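You operate a simulated robot arm through the tools that you are given. There is no shell and no other tool. Be economical: measure what you need, move in short steps, check, and stop when the job is done.

You run a simulated robot arm. Do the job below in one go: nothing can be reset, and whatever is moved stays where it is left.

## Task
Put things in order on the top of the green bench. At the end: the brown cake lump from the top of the green bench stands on top of the grey pipe plug; the yellow post block from the top of the green bench stands on top of the white filter jar; the clear measuring cylinder from the top of the green bench stands where the brown filter jar stood; the brown filter jar stands where the brown cake lump stood; whatever was shut is shut again. Leave all else as you found it, and nothing knocked over.

It is judged by the outcome, as a careful person would: the job done as asked, and still so three seconds after it is handed in. It fails if anything else is knocked over, pushed out of place, dropped, spilled or broken.

## Robot
A 7-joint arm with a two-finger gripper, fixed in place. Base frame: the origin is at the foot of the arm, x ahead of it, y to its left, z up; the work surface is at about z = 860. Readings come in mm, rad, newtons and seconds.
With the tool pointing down near the work surface it reaches from about 340 to 720 mm from the base axis. Its first joint turns from -1.152 to 1.152 rad. Payload 2.45 kg.
Tool frame: the origin (TCP) lies between the finger pads and is the grasp point; the fingertips stand 26 mm ahead of it; z points along the fingers, y is the line along which they close. Largest opening 96 mm; the body of the gripper starts 69 mm behind the TCP.
Orientation is that of the tool frame in the base frame, as a unit quaternion [w, x, y, z]. With the fingers straight down and closing along the base's y, the tool's x points along the base's -x, its y along +y and its z along -z.

## Interface
- The arm moves only by the tool nudge_tool. Its arguments are lists of equal length, an entry for each row: "dp": the shift along the base's x, y, z in mm, a list of three; "rotation": the turn, a rotation vector about the base's x, y, z in rad, a list of three; "gripper": the closure in counts, from 0 (fully open) to 255 (shut). In form: {"dp": [[dx, dy, dz], ...], "rotation": [[ax, ay, az], ...], "gripper": [gripper, ...]}. A call has 1 to 10 rows; each row is the pose to reach, as a shift and turn from the pose commanded when the call began. A row lasts 0.2 s, in which the tool goes at most 50 mm and 0.15 rad; a call with a longer step from one row to the next is refused whole, and so is a gripper value outside its range. A pose out of reach is approached as far as the arm can. The call stops where the force on the tool passes 40 N (or 10 N more than at its start, if that is more) or the arm is blocked; 0.2 s more then pass. The fingers move at their own pace and stop on an object; they squeeze with about 36 N. The grip force told is the motor's: it shows also when the fingers shut on nothing. Time passes only in rows, and 0.2 s behind the last, so rows that repeat a pose let the fingers close. It gives the time, the measured TCP pose, the force on the tool (base axes), the opening and the grip force at its end, in the units of the frame above (readings bear some noise), with the torque about the TCP (base axes, N m) and any sound that the robot's microphone picked up, and new pictures: "pictures" is both (left out), scene, wrist or none.
- Cameras (640 x 400 px; columns grow to the right, rows downward): "scene" is fixed at [172.9, -396.9, 1428.6]; the picture's right is [0.72, -0.69, 0.00], its down [-0.37, -0.38, -0.85] and it looks along [0.59, 0.61, -0.53] (base axes); focal length 343 px, centre (320, 200). "wrist" rides on the gripper at [82, 3, -98] in the tool frame; the picture's right is [-0.04, 1.00, 0.00], its down [-0.73, -0.03, -0.68] and it looks along [-0.68, -0.03, 0.73] (tool axes); focal length 256 px, centre (320, 200). There is no depth. A picture from a camera that has moved, and an enlarged one, comes with that camera's place and axes in the base frame and with its lens.
- close_up(camera, box): a new picture of the part [left, top, right, bottom] of that camera's present view, enlarged. It takes no simulated time.
- hand_in(): hands the job in; it is judged then, once.

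Work in short steps. Places have to be worked out from the pictures, the camera data and where the tool is seen: move nearer, look again, correct. Check each grasp and each placing, and mend what went wrong. You have 120 turns and 200 pictures in all, those below and enlarged ones among them. Open the gripper and draw the arm clear of the work before you hand the job in, unless the task says otherwise; then end with one line.

The tools are called as name(argument=value, ...) on one line, values as JSON. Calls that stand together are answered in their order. nudge_tool: Moves the arm, as the interface text tells. Its arguments: {"type":"object","properties":{"dp":{"type":"array","items":{"type":"array","items":{"type":"number"}}},"rotation":{"type":"array","items":{"type":"array","items":{"type":"number"}}},"gripper":{"type":"array","items":{"type":"number"}},"pictures":{"type":"string","enum":["both","scene","wrist","none"]}},"required":["dp","rotation","gripper"]} The other tools are called the same way: close_up (camera, box) takes an enlarged picture of a part of a camera's view; hand_in () hands the job in.

At the start:

```text
clock: 0.0
eef_pos: [476.4, 82.0, 1235.6]
tool_rot: [0.0, -0.001, 1.0, 0.0]
ft_force: [-0.5, 0.6, -0.9]
ft_torque: [-0.01, 0.0, 0.0]
opening: 96.1
grasp_force: 0.0
```

scene: 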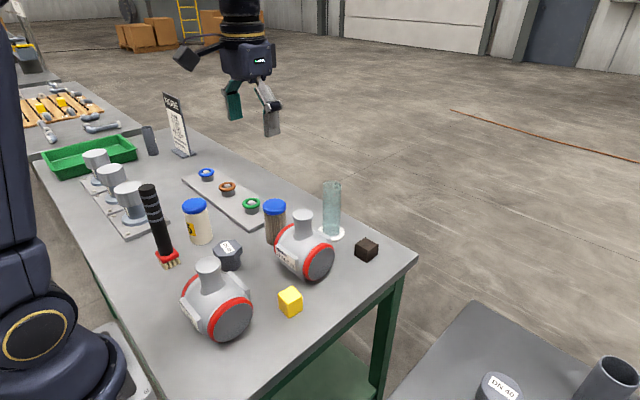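
wrist: 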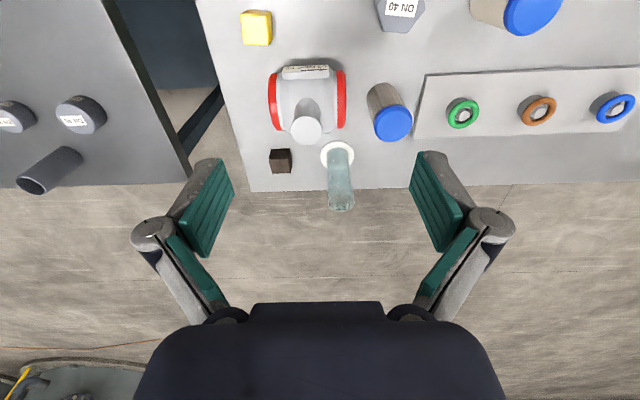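

The lump, jar, cylinder and plug all look to be in reach; I enlarge both views to measure them.

close_up(camera="scene", box=[160, 170, 400, 320])

close_up(camera="wrist", box=[220, 0, 620, 250])

```text
2.67 times, centred on (280, 245) of scene
camera zoom: at [172.9, -396.9, 1428.6], right [0.72, -0.69, 0.0], down [-0.37, -0.38, -0.85], along [0.59, 0.61, -0.53], focal length 915 px, centre (427, 80)
```

zoom: 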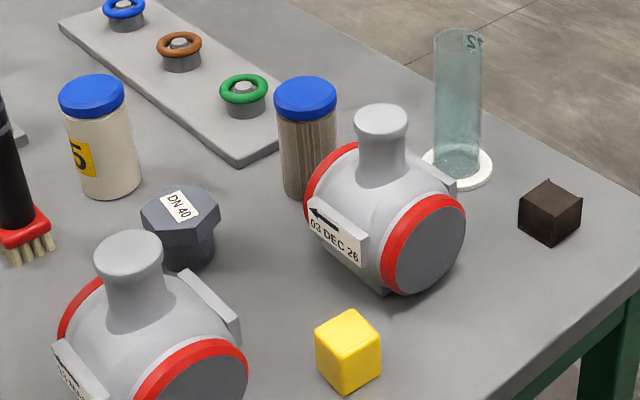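

```text
1.60 times, centred on (420, 125) of wrist
camera zoom: at [395.0, 85.3, 1332.9], right [0.04, 1.0, 0.0], down [0.73, -0.03, 0.68], along [0.68, -0.03, -0.73], focal length 410 px, centre (160, 320)
```

zoom: 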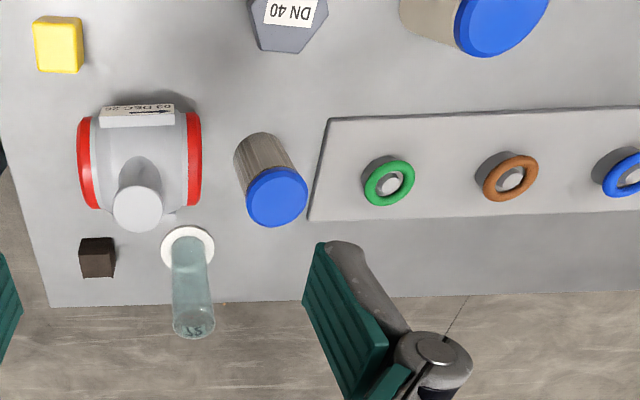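

I back the tool up to see the plug and the white jar properly with the wrist camera.

nudge_tool(dp=[[-35, 30, 0], [-70, 60, 0], [-105, 95, 0], [-120, 130, 0], [-120, 160, 0], [-120, 160, 0]], rotation=[[0, 0, 0], [0, 0, 0], [0, 0, 0], [0, 0, 0], [0, 0, 0], [0, 0, 0]], gripper=[0, 0, 0, 0, 0, 0], pictures="wrist")

```text
clock: 1.4
eef_pos: [354.6, 241.6, 1235.3]
tool_rot: [0.0, -0.001, 1.0, 0.0]
ft_force: [0.2, 0.3, 0.7]
ft_torque: [0.0, 0.0, 0.01]
opening: 95.7
grasp_force: 0.0
camera wrist: at [274.5, 245.7, 1333.4], right [0.04, 1.0, 0.0], down [0.73, -0.03, 0.68], along [0.68, -0.03, -0.73], focal length 256 px, centre (320, 200)
```

wrist: 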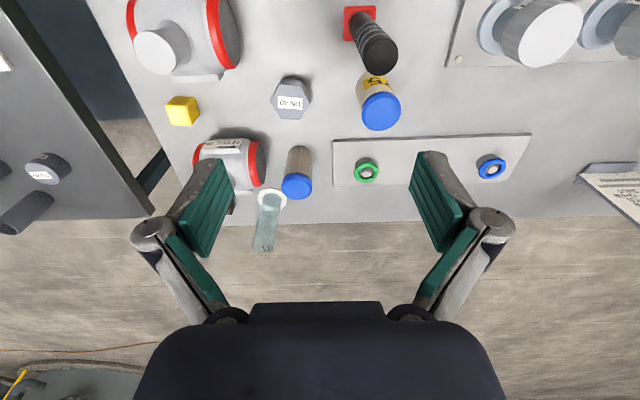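

close_up(camera="wrist", box=[140, 40, 460, 240])

```text
2.00 times, centred on (300, 140) of wrist
camera zoom: at [274.5, 245.7, 1333.4], right [0.04, 1.0, 0.0], down [0.73, -0.03, 0.68], along [0.68, -0.03, -0.73], focal length 512 px, centre (360, 320)
```

zoom: 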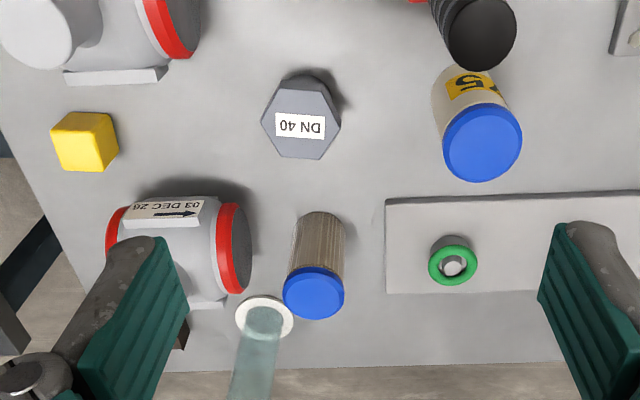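

Plug top is at about (444,187,912), white jar lid at (445,332,962) and lump at about (705,-10). I move out in front of the lump, above everything, and look again.

nudge_tool(dp=[[25, -30, -15], [50, -60, -30], [75, -90, -45], [100, -120, -60], [125, -150, -75], [150, -180, -90], [180, -210, -105], [210, -235, -115], [240, -252, -115], [240, -252, -115]], rotation=[[0, 0, 0], [0, 0, 0], [0, 0, 0], [0, 0, 0], [0, 0, 0], [0, 0, 0], [0, 0, 0], [0, 0, 0], [0, 0, 0], [0, 0, 0]], gripper=[0, 0, 0, 0, 0, 0, 0, 0, 0, 0], pictures="wrist")

close_up(camera="wrist", box=[200, 80, 520, 280])

```text
clock: 3.6
eef_pos: [594.6, -10.5, 1119.3]
tool_rot: [-0.001, 0.0, 1.0, 0.0]
ft_force: [0.6, 0.0, -0.9]
ft_torque: [-0.01, -0.02, 0.01]
opening: 96.0
grasp_force: 0.1
camera wrist: at [514.8, -7.0, 1217.6], right [0.04, 1.0, 0.0], down [0.73, -0.03, 0.68], along [0.68, -0.03, -0.73], focal length 256 px, centre (320, 200)
```

wrist: 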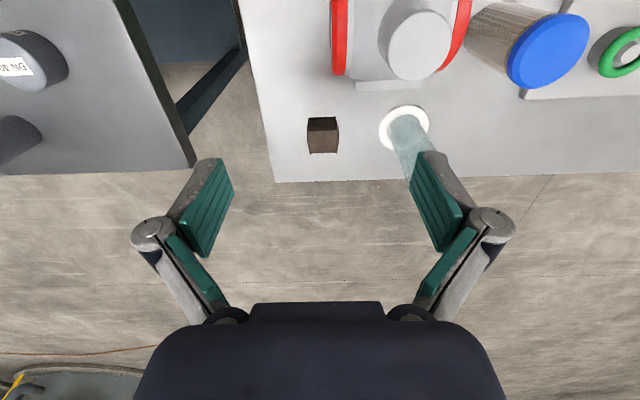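

```text
2.00 times, centred on (360, 180) of wrist
camera zoom: at [514.8, -7.0, 1217.6], right [0.04, 1.0, 0.0], down [0.73, -0.03, 0.68], along [0.68, -0.03, -0.73], focal length 512 px, centre (240, 240)
```

zoom: 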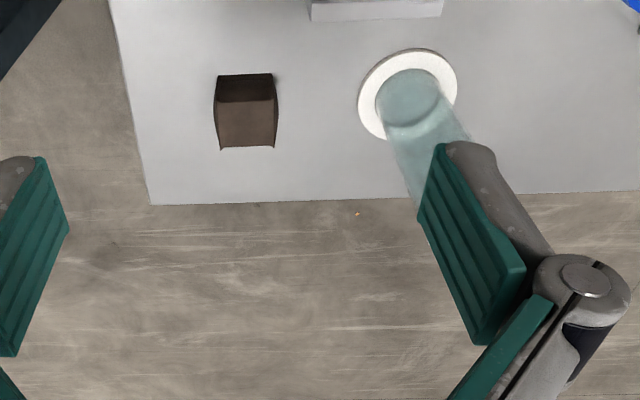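

The lump measures about 40×37×37 mm centred at (702,-11). I go above it and down toward it, stopping short to check.

nudge_tool(dp=[[40, 0, -20], [80, 0, -40], [107.4, -0.5, -70], [107.4, -0.5, -115], [107.4, -0.5, -150], [107.4, -0.5, -150]], rotation=[[0, 0, 0], [0, 0, 0], [0, 0, 0], [0, 0, 0], [0, 0, 0], [0, 0, 0]], gripper=[0, 0, 0, 0, 0, 0])

```text
clock: 5.0
eef_pos: [702.0, -10.0, 970.4]
tool_rot: [0.001, 0.0, 1.0, 0.0]
ft_force: [1.3, 0.1, -0.7]
ft_torque: [-0.01, 0.01, 0.01]
opening: 95.8
grasp_force: 0.1
camera wrist: at [622.2, -7.5, 1067.4], right [0.04, 1.0, 0.0], down [0.73, -0.03, 0.68], along [0.68, -0.03, -0.73], focal length 256 px, centre (320, 200)
```

scene: 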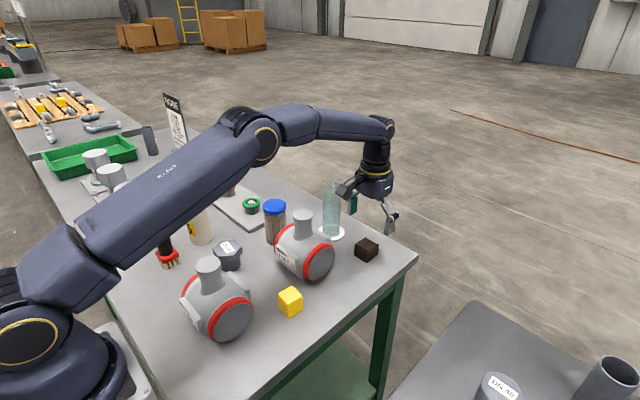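
wrist: 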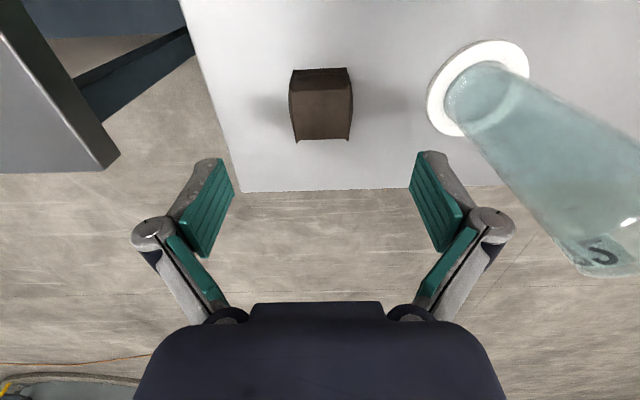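

The lump sits centred between the open fingers. I go down to z≈891 and close.

nudge_tool(dp=[[0, 0, -40], [0, 0, -65], [0, 0, -79], [0, 0, -79], [0, 0, -79], [0, 0, -79], [0, 0, -79], [0, 0, -79]], rotation=[[0, 0, 0], [0, 0, 0], [0, 0, 0], [0, 0, 0], [0, 0, 0], [0, 0, 0], [0, 0, 0], [0, 0, 0]], gripper=[0, 0, 0, 0, 255, 255, 255, 255])

```text
clock: 6.8
eef_pos: [701.7, -9.8, 891.1]
tool_rot: [0.001, -0.001, 1.0, 0.0]
ft_force: [-1.3, 0.5, -0.1]
ft_torque: [0.03, -0.01, 0.01]
opening: 47.4
grasp_force: 35.8
camera wrist: at [621.6, -7.0, 989.1], right [0.04, 1.0, 0.0], down [0.73, -0.03, 0.68], along [0.68, -0.03, -0.73], focal length 256 px, centre (320, 200)
```

scene: 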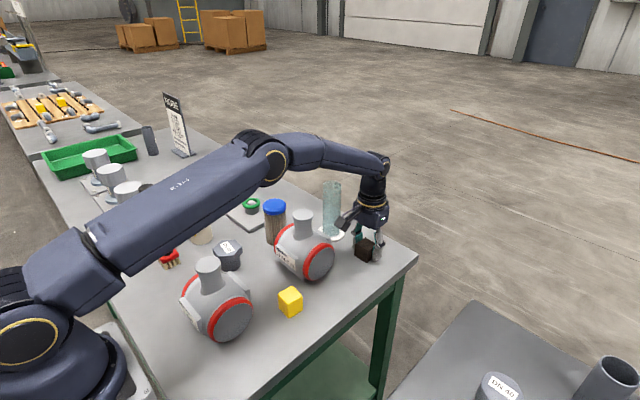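
wrist: 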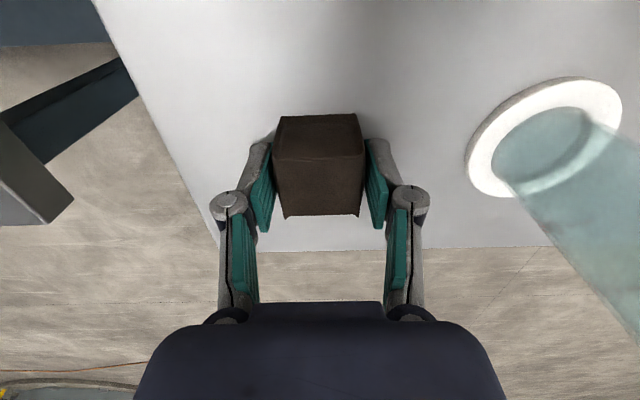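

It is gripped at 47 mm opening. I lift straight up and check.

nudge_tool(dp=[[0, 0, 15], [0, 0, 50], [0, 0, 100], [-10, 0, 150], [-40, 0, 190], [-40, 0, 190]], rotation=[[0, 0, 0], [0, 0, 0], [0, 0, 0], [0, 0, 0], [0, 0, 0], [0, 0, 0]], gripper=[255, 255, 255, 255, 255, 255])

```text
refused: row 4 steps farther than a row can; nothing moved
```

The rows were too long, so I lift again in shorter steps.

nudge_tool(dp=[[0, 0, 15], [0, 0, 50], [0, 0, 95], [-10, 0, 140], [-30, 0, 180], [-50, 0, 215], [-50, 0, 215]], rotation=[[0, 0, 0], [0, 0, 0], [0, 0, 0], [0, 0, 0], [0, 0, 0], [0, 0, 0], [0, 0, 0]], gripper=[255, 255, 255, 255, 255, 255, 255])

```text
clock: 8.4
eef_pos: [653.5, -10.5, 1105.6]
tool_rot: [0.0, 0.0, 1.0, 0.0]
ft_force: [0.0, -0.1, -1.5]
ft_torque: [0.01, 0.01, 0.01]
opening: 47.1
grasp_force: 35.9
camera wrist: at [572.5, -7.0, 1203.9], right [0.04, 1.0, 0.0], down [0.73, -0.03, 0.68], along [0.68, -0.03, -0.73], focal length 256 px, centre (320, 200)
```

scene: 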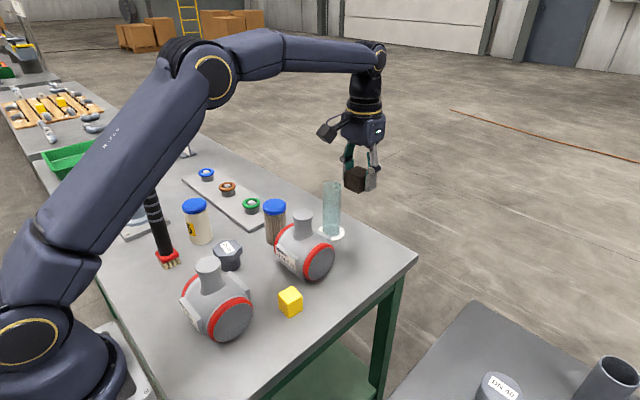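
wrist: 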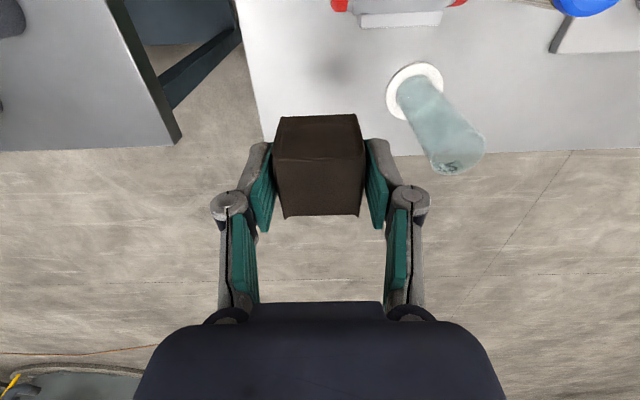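

The lump is held firmly. I carry it high over the bench to just short of the plug and look.

nudge_tool(dp=[[-30, 20, 0], [-60, 45, 0], [-90, 70, 0], [-120, 95, 0], [-150, 120, 0], [-180, 145, 0], [-210, 172, 0], [-240, 197, 0], [-253, 197, 0], [-253, 197, 0]], rotation=[[0, 0, 0], [0, 0, 0], [0, 0, 0], [0, 0, 0], [0, 0, 0], [0, 0, 0], [0, 0, 0], [0, 0, 0], [0, 0, 0], [0, 0, 0]], gripper=[255, 255, 255, 255, 255, 255, 255, 255, 255, 255], pictures="wrist")

close_up(camera="wrist", box=[160, 0, 480, 200])

```text
clock: 10.6
eef_pos: [398.9, 187.6, 1106.7]
tool_rot: [0.0, 0.0, 1.0, 0.001]
ft_force: [0.1, -0.4, -1.6]
ft_torque: [-0.01, -0.04, 0.01]
opening: 47.2
grasp_force: 35.8
camera wrist: at [318.6, 190.1, 1203.6], right [0.04, 1.0, 0.0], down [0.73, -0.03, 0.68], along [0.68, -0.03, -0.73], focal length 256 px, centre (320, 200)
```

wrist: 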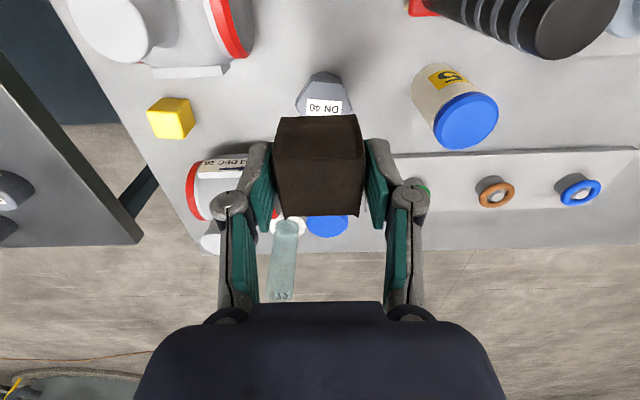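

```text
2.00 times, centred on (320, 100) of wrist
camera zoom: at [318.6, 190.1, 1203.6], right [0.04, 1.0, 0.0], down [0.73, -0.03, 0.68], along [0.68, -0.03, -0.73], focal length 512 px, centre (320, 400)
```

zoom: 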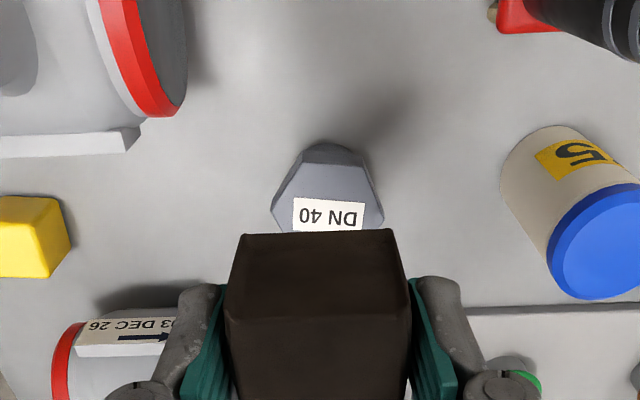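

Plug head centre comes out at (441,188.5). I go over it and down to about 20 mm above the expected contact.

nudge_tool(dp=[[20, 0.5, 0], [42, 1, -10], [42, 1, -55], [42, 1, -100], [42, 1, -138], [42, 1, -145], [42, 1, -145]], rotation=[[0, 0, 0], [0, 0, 0], [0, 0, 0], [0, 0, 0], [0, 0, 0], [0, 0, 0], [0, 0, 0]], gripper=[255, 255, 255, 255, 255, 255, 255])

close_up(camera="scene", box=[150, 170, 310, 270])

```text
clock: 12.2
eef_pos: [442.1, 187.0, 960.5]
tool_rot: [0.0, -0.001, 1.0, 0.0]
ft_force: [0.1, -0.1, -1.2]
ft_torque: [0.0, -0.01, 0.02]
opening: 47.2
grasp_force: 36.1
camera wrist: at [362.0, 191.1, 1058.8], right [0.04, 1.0, 0.0], down [0.73, -0.03, 0.68], along [0.68, -0.03, -0.73], focal length 256 px, centre (320, 200)
```

scene: 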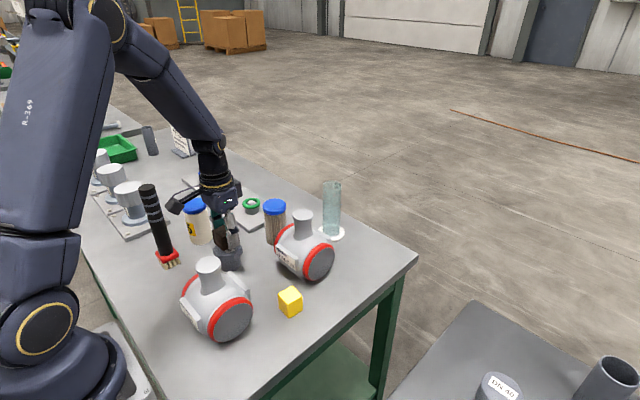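
wrist: 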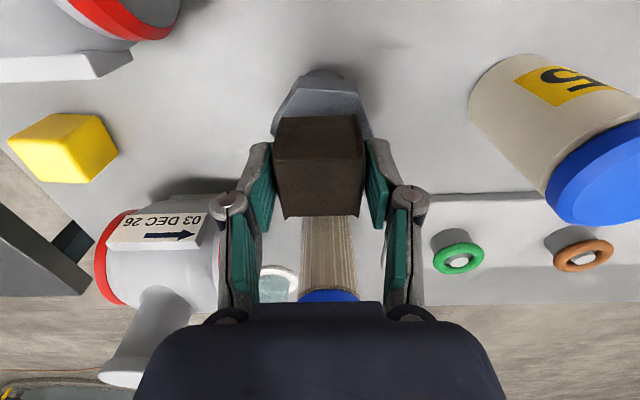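

```text
4.00 times, centred on (230, 220) of scene
camera zoom: at [172.9, -396.9, 1428.6], right [0.72, -0.69, 0.0], down [-0.37, -0.38, -0.85], along [0.59, 0.61, -0.53], focal length 1373 px, centre (680, 120)
```

zoom: 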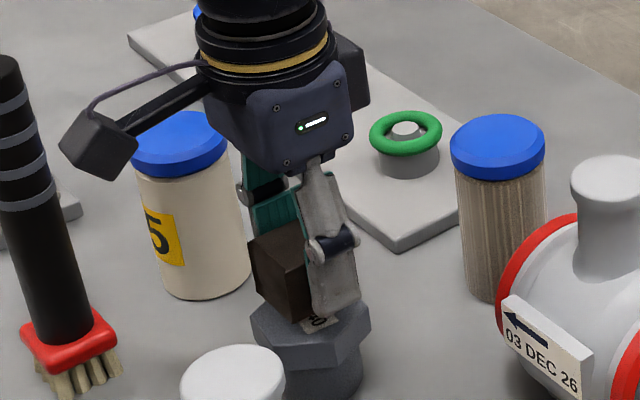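

It is well aligned over the plug. I lower in small steps, watching the force.

nudge_tool(dp=[[0, 0, -5], [0, 0, -10], [0, 0, -12], [0, 0, -12]], rotation=[[0, 0, 0], [0, 0, 0], [0, 0, 0], [0, 0, 0]], gripper=[255, 255, 255, 255], pictures="none")

close_up(camera="scene", box=[190, 210, 270, 260])

```text
clock: 13.2
eef_pos: [442.0, 188.6, 948.0]
tool_rot: [0.0, 0.0, 1.0, 0.0]
ft_force: [0.2, 0.1, -0.7]
ft_torque: [0.03, -0.02, -0.01]
opening: 47.3
grasp_force: 36.2
```

```text
8.00 times, centred on (230, 235) of scene
camera zoom: at [172.9, -396.9, 1428.6], right [0.72, -0.69, 0.0], down [-0.37, -0.38, -0.85], along [0.59, 0.61, -0.53], focal length 2746 px, centre (1040, -80)
```

zoom: 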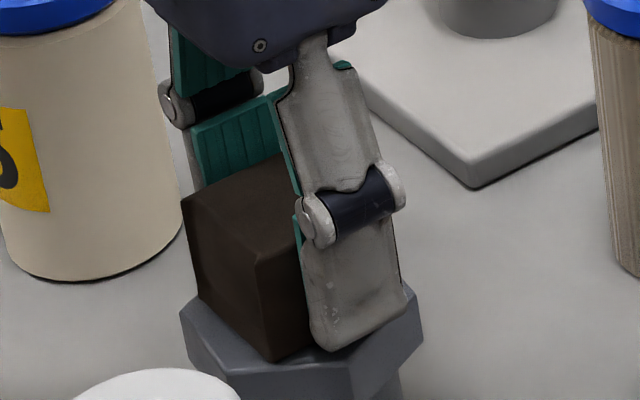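

No contact yet; I continue down in 1 mm steps.

nudge_tool(dp=[[0, 0, -1], [0, 0, -2], [0, 0, -3], [0, 0, -3]], rotation=[[0, 0, 0], [0, 0, 0], [0, 0, 0], [0, 0, 0]], gripper=[255, 255, 255, 255], pictures="none")

```text
clock: 14.2
eef_pos: [441.3, 187.8, 945.3]
tool_rot: [0.001, 0.0, 1.0, 0.0]
ft_force: [-2.8, -1.5, 12.8]
ft_torque: [0.0, 0.19, -0.03]
opening: 47.3
grasp_force: 36.0
```

Contact at z≈945 (plug top ≈914). I release and look before lifting.

nudge_tool(dp=[[0, 0, 0.5], [0, 0, 0.5], [0, 0, 0.5], [0, 0, 0.5], [0, 0, 0.5]], rotation=[[0, 0, 0], [0, 0, 0], [0, 0, 0], [0, 0, 0], [0, 0, 0]], gripper=[200, 0, 0, 0, 0], pictures="wrist")

close_up(camera="scene", box=[190, 210, 270, 260])

```text
clock: 15.4
eef_pos: [440.8, 187.1, 946.1]
tool_rot: [0.0, 0.001, 1.0, 0.0]
ft_force: [-0.2, -0.3, 0.5]
ft_torque: [0.0, 0.02, -0.01]
opening: 95.9
grasp_force: 0.0
camera wrist: at [361.5, 190.9, 1044.4], right [0.04, 1.0, 0.0], down [0.73, -0.03, 0.68], along [0.68, -0.03, -0.73], focal length 256 px, centre (320, 200)
```

wrist: 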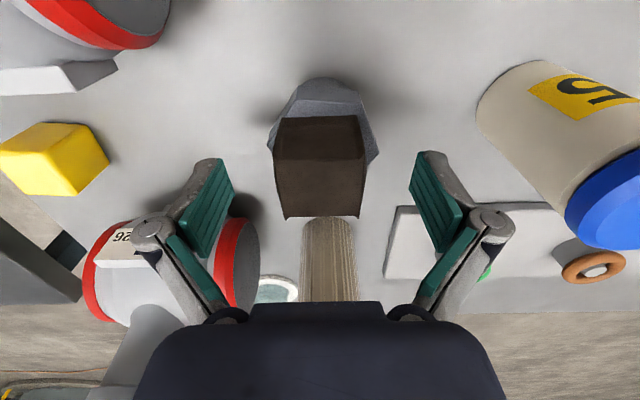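

```text
8.00 times, centred on (230, 235) of scene
camera zoom: at [172.9, -396.9, 1428.6], right [0.72, -0.69, 0.0], down [-0.37, -0.38, -0.85], along [0.59, 0.61, -0.53], focal length 2746 px, centre (1040, -80)
```

zoom: 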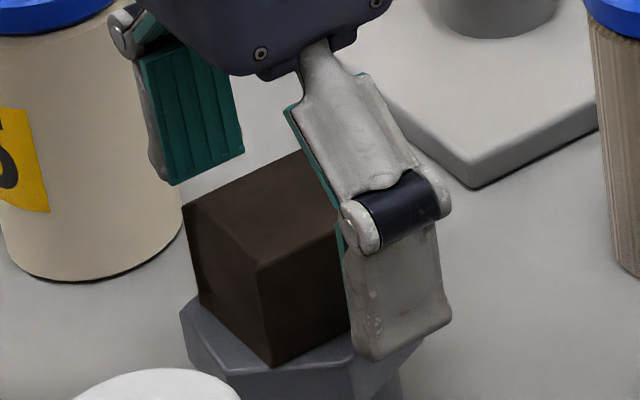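

The lump stands free on the plug. I rise and move toward the brown jar for a look.

nudge_tool(dp=[[0, 0, 45], [0, 0, 90], [0, 0, 135], [20, 0, 165], [60, 2, 165], [75, 3, 165], [75, 3, 165]], rotation=[[0, 0, 0], [0, 0, 0], [0, 0, 0], [0, 0, 0], [0, 0, 0], [0, 0, 0], [0, 0, 0]], gripper=[0, 0, 0, 0, 0, 0, 0])

close_up(camera="wrist", box=[160, 0, 480, 200])

```text
clock: 17.0
eef_pos: [516.1, 190.3, 1111.6]
tool_rot: [0.001, 0.0, 1.0, 0.0]
ft_force: [0.4, 0.6, -0.5]
ft_torque: [0.01, -0.03, 0.0]
opening: 95.9
grasp_force: 0.1
camera wrist: at [437.2, 193.5, 1209.8], right [0.04, 1.0, 0.0], down [0.73, -0.03, 0.68], along [0.68, -0.03, -0.73], focal length 256 px, centre (320, 200)
```

scene: 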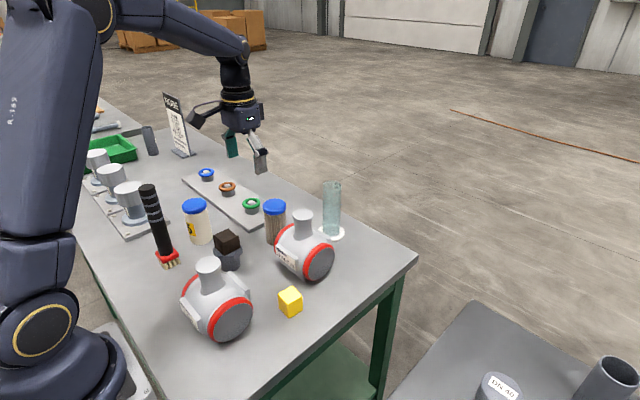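
wrist: 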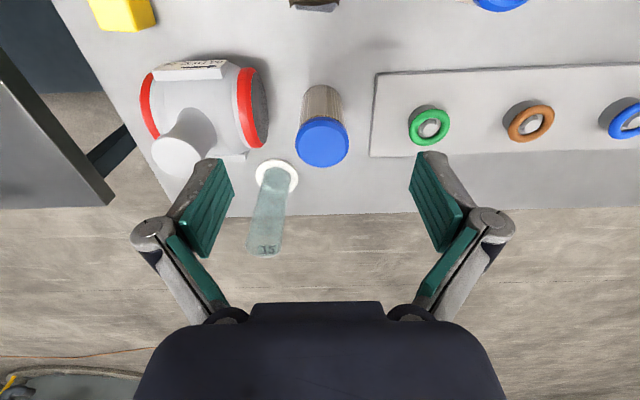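

```text
2.00 times, centred on (320, 100) of wrist
camera zoom: at [437.2, 193.5, 1209.8], right [0.04, 1.0, 0.0], down [0.73, -0.03, 0.68], along [0.68, -0.03, -0.73], focal length 512 px, centre (320, 400)
```

zoom: 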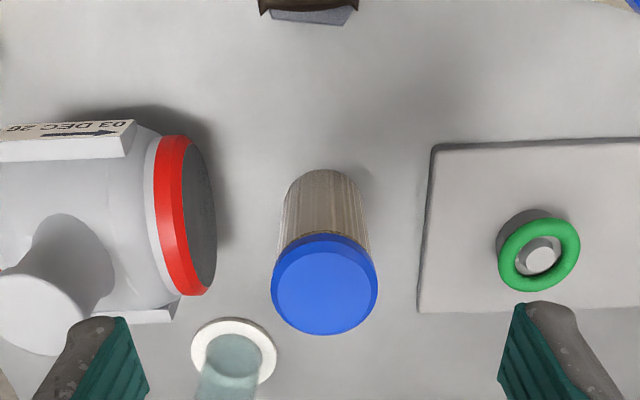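

The brown jar stands at about (583,190.5), with a lid Ø59 and top z≈962. I narrow the fingers to clear the valve and come down to just above the lid.

nudge_tool(dp=[[40, 0, 0], [67, 0.5, -10], [67, 0.5, -55], [67, 0.5, -95], [67, 0.5, -105], [67, 0.5, -105]], rotation=[[0, 0, 0], [0, 0, 0], [0, 0, 0], [0, 0, 0], [0, 0, 0], [0, 0, 0]], gripper=[55, 55, 55, 55, 55, 55])

close_up(camera="scene", box=[220, 140, 380, 240])

```text
clock: 18.4
eef_pos: [583.4, 191.1, 1004.9]
tool_rot: [0.0, 0.001, 1.0, 0.0]
ft_force: [-0.5, 0.1, -0.1]
ft_torque: [0.04, 0.01, 0.01]
opening: 75.3
grasp_force: 0.1
camera wrist: at [503.4, 194.0, 1103.4], right [0.04, 1.0, 0.0], down [0.73, -0.03, 0.68], along [0.68, -0.03, -0.73], focal length 256 px, centre (320, 200)
```

scene: 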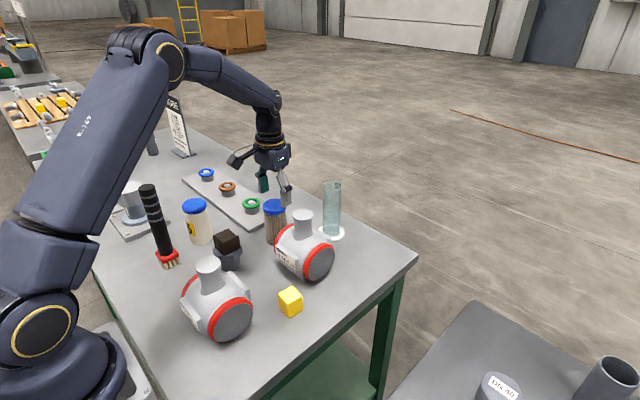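
wrist: 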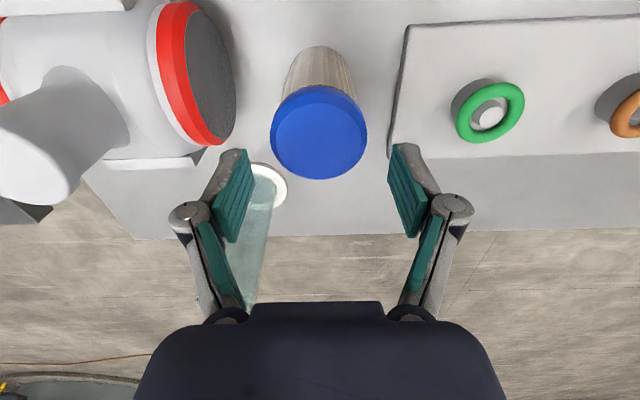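

```text
4.00 times, centred on (300, 190) of scene
camera zoom: at [172.9, -396.9, 1428.6], right [0.72, -0.69, 0.0], down [-0.37, -0.38, -0.85], along [0.59, 0.61, -0.53], focal length 1373 px, centre (400, 240)
```

zoom: 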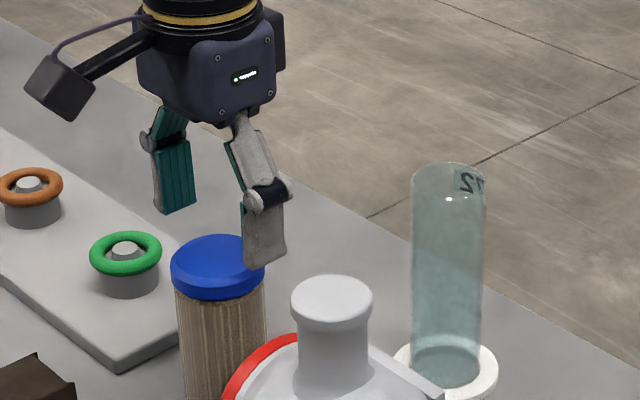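

Alignment in y is good. I go down to z≈905 and close on the jar body.

nudge_tool(dp=[[-1, -0.5, -30], [-1, -0.5, -60], [-1, -0.5, -85], [-1, -0.5, -100], [-1, -0.5, -100], [-1, -0.5, -100], [-1, -0.5, -100], [-1, -0.5, -100], [-1, -0.5, -100]], rotation=[[0, 0, 0], [0, 0, 0], [0, 0, 0], [0, 0, 0], [0, 0, 0], [0, 0, 0], [0, 0, 0], [0, 0, 0], [0, 0, 0]], gripper=[55, 55, 55, 55, 55, 255, 255, 255, 255])

close_up(camera="scene", box=[220, 160, 380, 260])

```text
clock: 19.5
eef_pos: [585.7, 191.2, 912.7]
tool_rot: [0.006, -0.001, 1.0, 0.002]
ft_force: [-3.3, -0.1, 11.6]
ft_torque: [0.04, -0.06, -0.01]
opening: 77.6
grasp_force: 18.8
stopped in row 5: the force on the tool passed its limit at 46 N (the readings are from after the stop); the commanded pose is now the measured one
camera wrist: at [504.3, 193.5, 1009.9], right [0.04, 1.0, 0.0], down [0.73, -0.03, 0.69], along [0.69, -0.02, -0.73], focal length 256 px, centre (320, 200)
```

scene: 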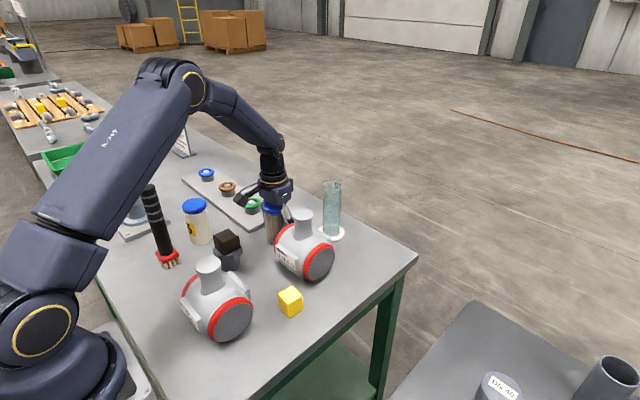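
wrist: 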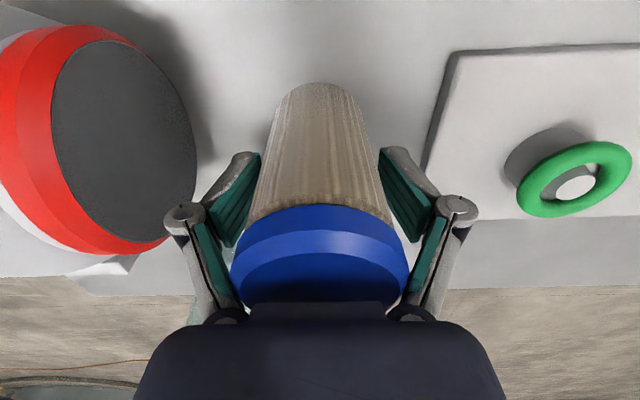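

```text
4.00 times, centred on (300, 210) of scene
camera zoom: at [172.6, -397.0, 1428.6], right [0.72, -0.69, 0.0], down [-0.37, -0.38, -0.85], along [0.59, 0.61, -0.53], focal length 1373 px, centre (400, 160)
```

zoom: 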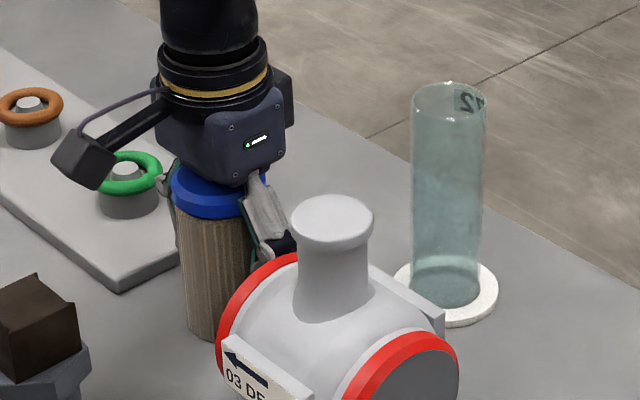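

The upper finger links touched the lid. I back up 15 mm with the fingers unchanged and check that the jar has stayed put.

nudge_tool(dp=[[-1, 0, 5], [-2, 0, 10], [-2, 0, 15], [-2, 0, 15]], rotation=[[0, 0.004, 0], [0, 0.008, 0], [0, 0.012, 0], [0, 0.012, 0]], gripper=[55, 55, 55, 55])

close_up(camera="scene", box=[220, 160, 380, 260])

```text
clock: 20.5
eef_pos: [583.0, 189.4, 926.0]
tool_rot: [-0.002, 0.0, 1.0, 0.002]
ft_force: [0.3, -0.7, -0.1]
ft_torque: [-0.01, 0.0, 0.03]
opening: 75.3
grasp_force: 0.0
camera wrist: at [503.4, 193.6, 1024.7], right [0.04, 1.0, 0.0], down [0.74, -0.03, 0.68], along [0.68, -0.02, -0.74], focal length 256 px, centre (320, 200)
```

scene: 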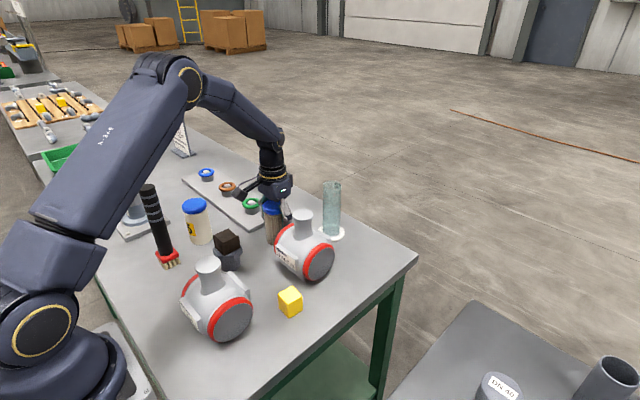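
wrist: 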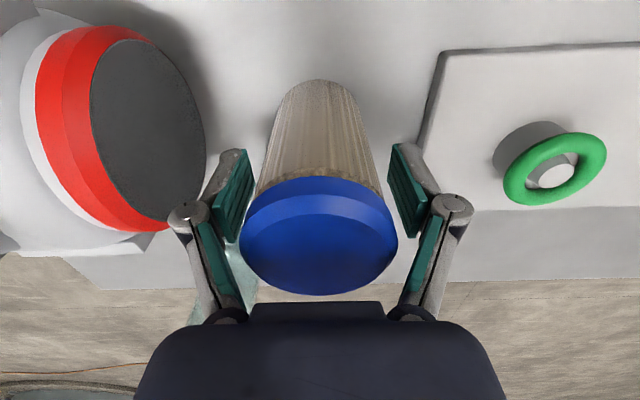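

```text
4.00 times, centred on (300, 210) of scene
camera zoom: at [172.9, -396.9, 1428.6], right [0.72, -0.69, 0.0], down [-0.37, -0.38, -0.85], along [0.59, 0.61, -0.53], focal length 1373 px, centre (400, 160)
```

zoom: 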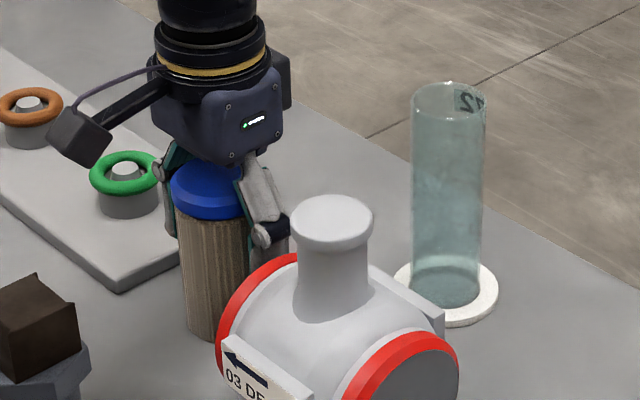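

The jar looks undisturbed. Now I close on it at this height.

nudge_tool(dp=[[0, 0.5, 0], [0, 0.5, 0], [0, 0.5, 0], [0, 0.5, 0], [0, 0.5, 0]], rotation=[[0, 0, 0], [0, 0, 0], [0, 0, 0], [0, 0, 0], [0, 0, 0]], gripper=[120, 255, 255, 255, 255])

close_up(camera="scene", box=[220, 160, 380, 260])

```text
clock: 21.7
eef_pos: [583.7, 190.7, 925.9]
tool_rot: [-0.002, 0.0, 1.0, 0.002]
ft_force: [-0.9, -2.0, 4.8]
ft_torque: [-0.27, -0.02, -0.03]
opening: 54.6
grasp_force: 35.9
camera wrist: at [503.3, 193.8, 1024.9], right [0.04, 1.0, 0.0], down [0.74, -0.03, 0.68], along [0.68, -0.02, -0.74], focal length 256 px, centre (320, 200)
```

scene: 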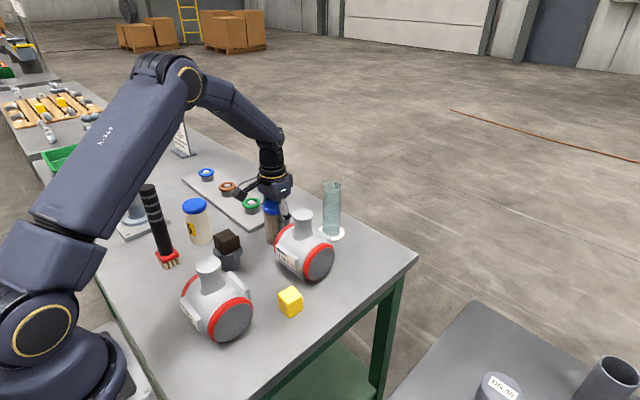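
wrist: 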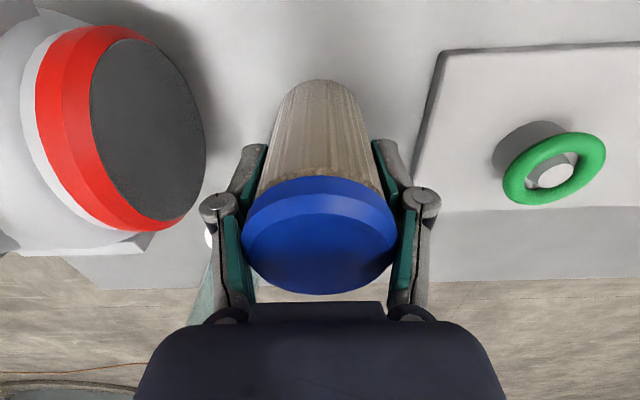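

```text
4.00 times, centred on (300, 210) of scene
camera zoom: at [172.8, -397.0, 1428.6], right [0.72, -0.69, 0.0], down [-0.37, -0.38, -0.85], along [0.59, 0.61, -0.53], focal length 1373 px, centre (400, 160)
```

zoom: 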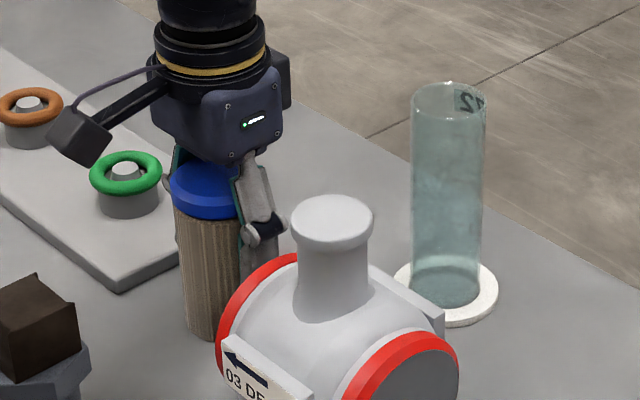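

Gripped at 54.6 mm. I lift straight up well above the cylinder and valve neck heights.

nudge_tool(dp=[[0, 0, 8], [0, 0, 30], [0, 0, 70], [0, 0, 110], [0, 0, 150], [0, 0, 190], [0, 0, 190]], rotation=[[0, 0, 0], [0, 0, 0], [0, 0, 0], [0, 0, 0], [0, 0, 0], [0, 0, 0], [0, 0, 0]], gripper=[255, 255, 255, 255, 255, 255, 255])

```text
clock: 23.3
eef_pos: [583.0, 189.9, 1116.4]
tool_rot: [-0.002, 0.0, 1.0, 0.001]
ft_force: [-0.6, 0.7, -1.1]
ft_torque: [0.02, 0.0, 0.0]
opening: 54.7
grasp_force: 35.9
camera wrist: at [503.3, 193.3, 1215.0], right [0.04, 1.0, 0.0], down [0.74, -0.03, 0.68], along [0.68, -0.02, -0.74], focal length 256 px, centre (320, 200)
```

scene: 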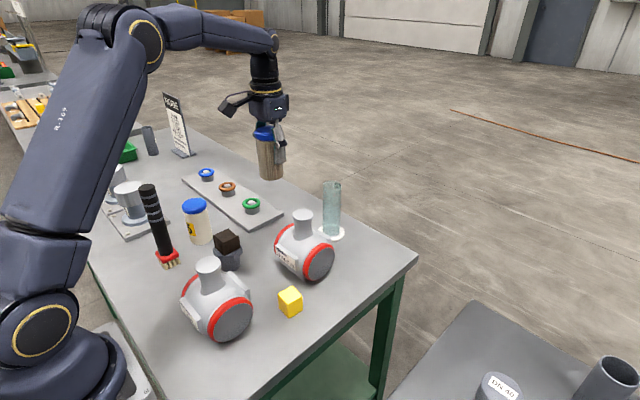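
wrist: 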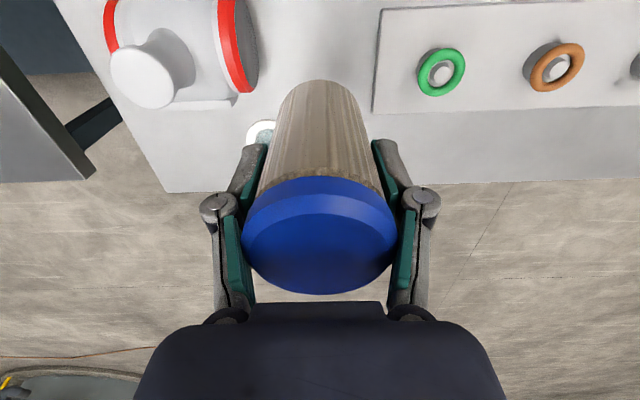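

The jar is secure. I carry it across to above the lump's old place, lowering only once clear of the valve and cylinder.

nudge_tool(dp=[[20, -40, 0], [40, -80, 0], [60, -120, 0], [80, -160, 0], [100, -190, -10], [121, -200, -45], [121, -200, -90], [121, -200, -120], [121, -200, -120]], rotation=[[0, 0, 0], [0, 0, 0], [0, 0, 0], [0, 0, 0], [0, 0, 0], [0, 0, 0], [0, 0, 0], [0, 0, 0], [0, 0, 0]], gripper=[255, 255, 255, 255, 255, 255, 255, 255, 255])

close_up(camera="scene", box=[280, 160, 440, 260])

```text
clock: 25.3
eef_pos: [703.5, -10.1, 995.9]
tool_rot: [-0.001, 0.0, 1.0, 0.001]
ft_force: [-0.4, -1.0, -1.0]
ft_torque: [0.02, 0.02, -0.02]
opening: 54.5
grasp_force: 36.4
camera wrist: at [623.7, -6.8, 1094.1], right [0.04, 1.0, 0.0], down [0.74, -0.03, 0.68], along [0.68, -0.02, -0.74], focal length 256 px, centre (320, 200)
```

scene: 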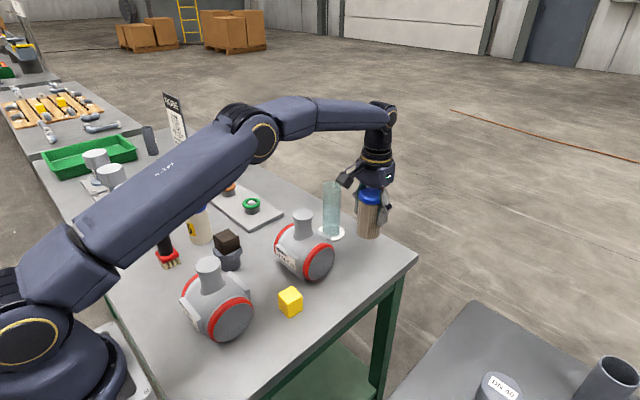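
wrist: 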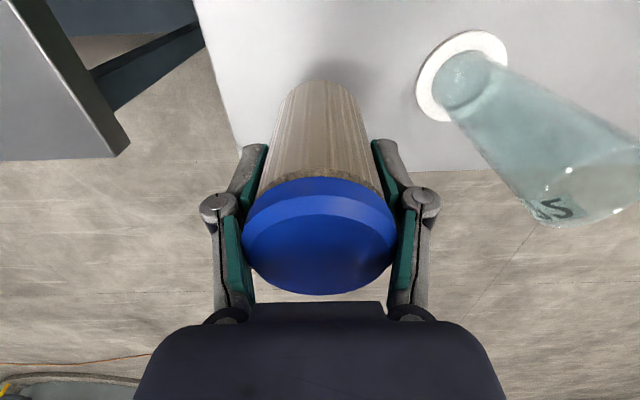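

```text
4.00 times, centred on (360, 210) of scene
camera zoom: at [172.9, -396.9, 1428.6], right [0.72, -0.69, 0.0], down [-0.37, -0.38, -0.85], along [0.59, 0.61, -0.53], focal length 1373 px, centre (160, 160)
```

zoom: 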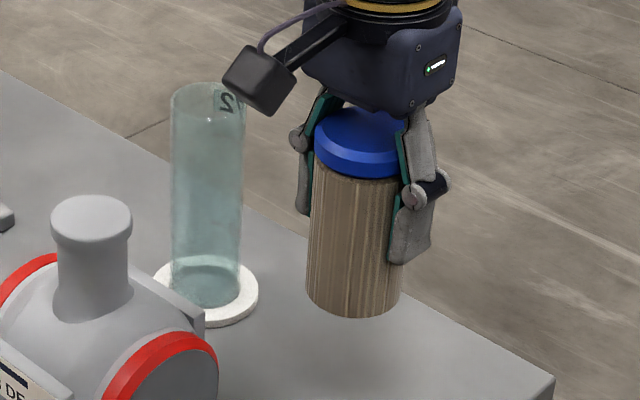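

Clear path below. I lower to about 4 mm above expected contact, then feel for it.

nudge_tool(dp=[[0, 0, -25], [0, 0, -45], [0, 0, -60], [0, 0, -66], [0, 0, -66]], rotation=[[0, 0, 0], [0, 0, 0], [0, 0, 0], [0, 0, 0], [0, 0, 0]], gripper=[255, 255, 255, 255, 255], pictures="none")

nudge_tool(dp=[[0, 0, -1], [0, 0, -2], [0, 0, -3], [0, 0, -4], [0, 0, -4]], rotation=[[0, 0, 0], [0, 0, 0], [0, 0, 0], [0, 0, 0], [0, 0, 0]], gripper=[255, 255, 255, 255, 255], pictures="none")

```text
clock: 26.5
eef_pos: [702.7, -8.9, 930.5]
tool_rot: [-0.001, 0.001, 1.0, 0.002]
ft_force: [-0.5, -0.5, -1.4]
ft_torque: [0.02, -0.02, 0.01]
opening: 54.9
grasp_force: 36.5
```

```text
clock: 27.7
eef_pos: [704.2, -8.3, 926.0]
tool_rot: [-0.002, 0.001, 1.0, 0.002]
ft_force: [-0.6, 0.0, 2.0]
ft_torque: [-0.06, 0.05, -0.04]
opening: 54.9
grasp_force: 35.6
```

Contact is light at z=926, the same height it was gripped at. I release to a moderate opening and look.

nudge_tool(dp=[[0, 0, -0.3], [0, 0, -0.3], [0, 0, -0.3], [0, 0, -0.3], [0, 0, -0.3]], rotation=[[0, 0, 0], [0, 0, 0], [0, 0, 0], [0, 0, 0], [0, 0, 0]], gripper=[120, 50, 30, 30, 30])

close_up(camera="scene", box=[280, 160, 440, 260])

```text
clock: 28.9
eef_pos: [704.3, -8.5, 926.1]
tool_rot: [-0.001, 0.0, 1.0, 0.002]
ft_force: [-0.1, 0.1, 0.0]
ft_torque: [-0.01, -0.01, 0.0]
opening: 84.8
grasp_force: 0.0
camera wrist: at [624.2, -6.1, 1024.8], right [0.04, 1.0, 0.0], down [0.74, -0.03, 0.68], along [0.68, -0.02, -0.74], focal length 256 px, centre (320, 200)
```

scene: 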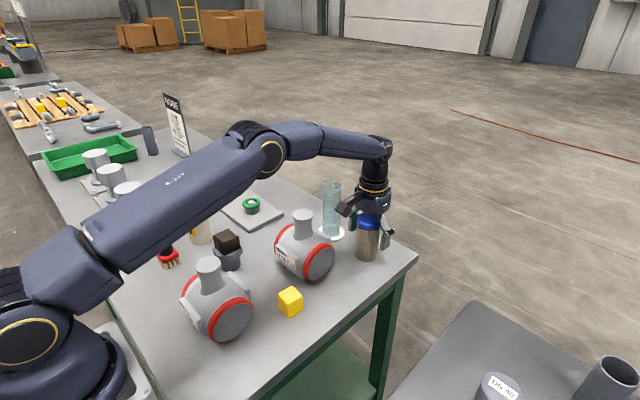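
wrist: 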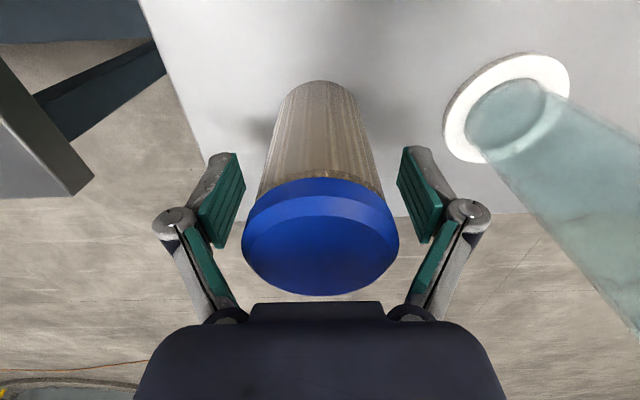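

```text
4.00 times, centred on (360, 210) of scene
camera zoom: at [172.9, -396.9, 1428.6], right [0.72, -0.69, 0.0], down [-0.37, -0.38, -0.85], along [0.59, 0.61, -0.53], focal length 1373 px, centre (160, 160)
```

zoom: 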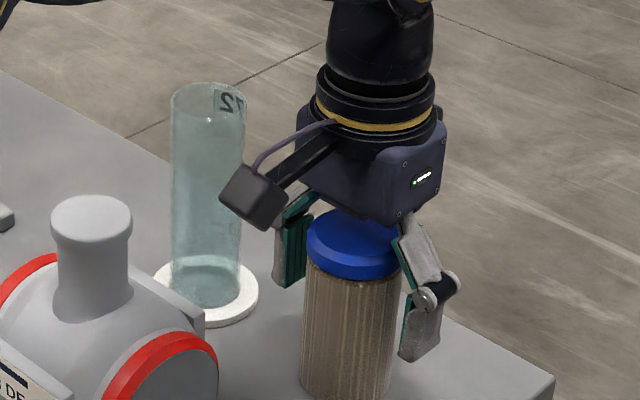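

The jar stands upright on the lump's old place. I rise straight up, then back off and shift to look at the cylinder.

nudge_tool(dp=[[0, 0, 45], [0, 0, 90], [-5, 0, 135], [-30, 0, 175], [-60, 20, 205], [-84, 60, 210], [-94, 100, 215], [-94, 120, 215], [-94, 120, 215]], rotation=[[0, 0, 0], [0, 0, 0], [0, 0, 0], [0, 0, 0], [0, 0, 0], [0, 0, 0], [0, 0, 0], [0, 0, 0], [0, 0, 0]], gripper=[30, 30, 30, 30, 30, 30, 30, 30, 30])

close_up(camera="wrist", box=[200, 40, 440, 190])

close_up(camera="scene", box=[280, 170, 420, 270])

```text
clock: 30.9
eef_pos: [609.9, 111.9, 1140.4]
tool_rot: [-0.002, 0.0, 1.0, 0.001]
ft_force: [0.4, -0.3, 0.4]
ft_torque: [0.0, -0.02, -0.03]
opening: 84.5
grasp_force: 0.0
camera wrist: at [530.5, 114.9, 1239.7], right [0.04, 1.0, 0.0], down [0.74, -0.03, 0.68], along [0.68, -0.02, -0.74], focal length 256 px, centre (320, 200)
```

scene: 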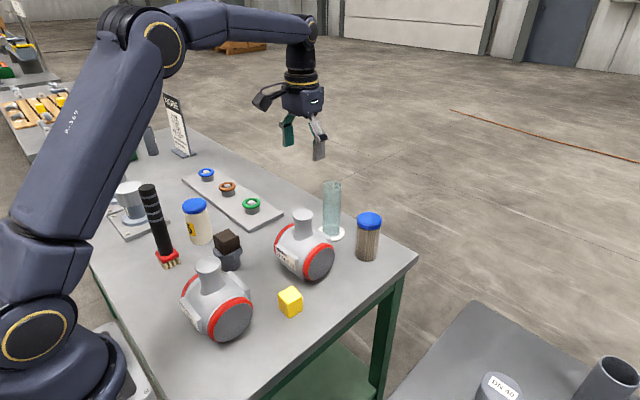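
wrist: 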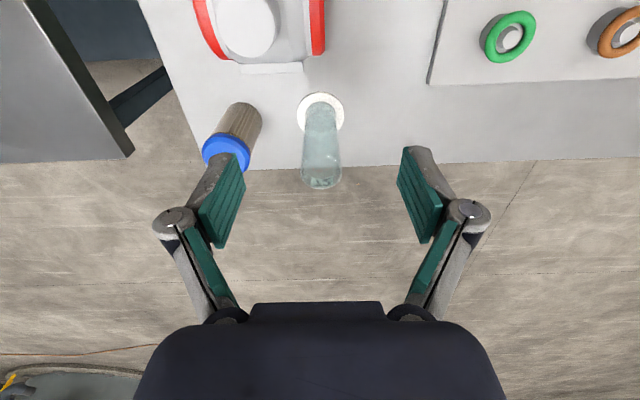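

```text
2.67 times, centred on (320, 115) of wrist
camera zoom: at [530.5, 114.9, 1239.7], right [0.04, 1.0, 0.0], down [0.74, -0.03, 0.68], along [0.68, -0.02, -0.74], focal length 683 px, centre (320, 427)
```

zoom: 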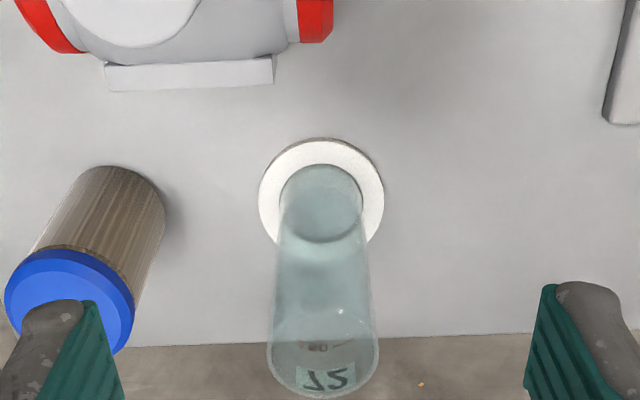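

```text
4.00 times, centred on (350, 220) of scene
camera zoom: at [172.9, -396.9, 1428.6], right [0.72, -0.69, 0.0], down [-0.37, -0.38, -0.85], along [0.59, 0.61, -0.53], focal length 1373 px, centre (200, 120)
```

zoom: 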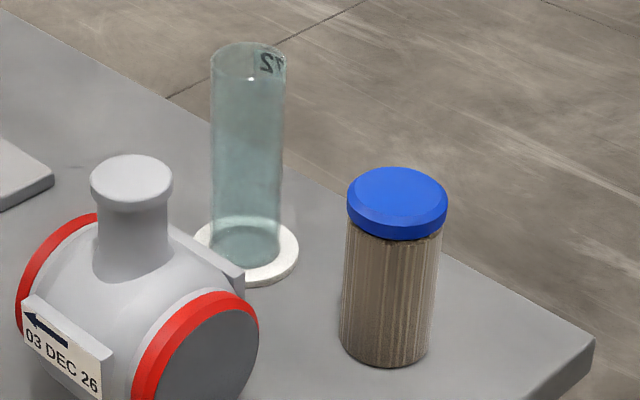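

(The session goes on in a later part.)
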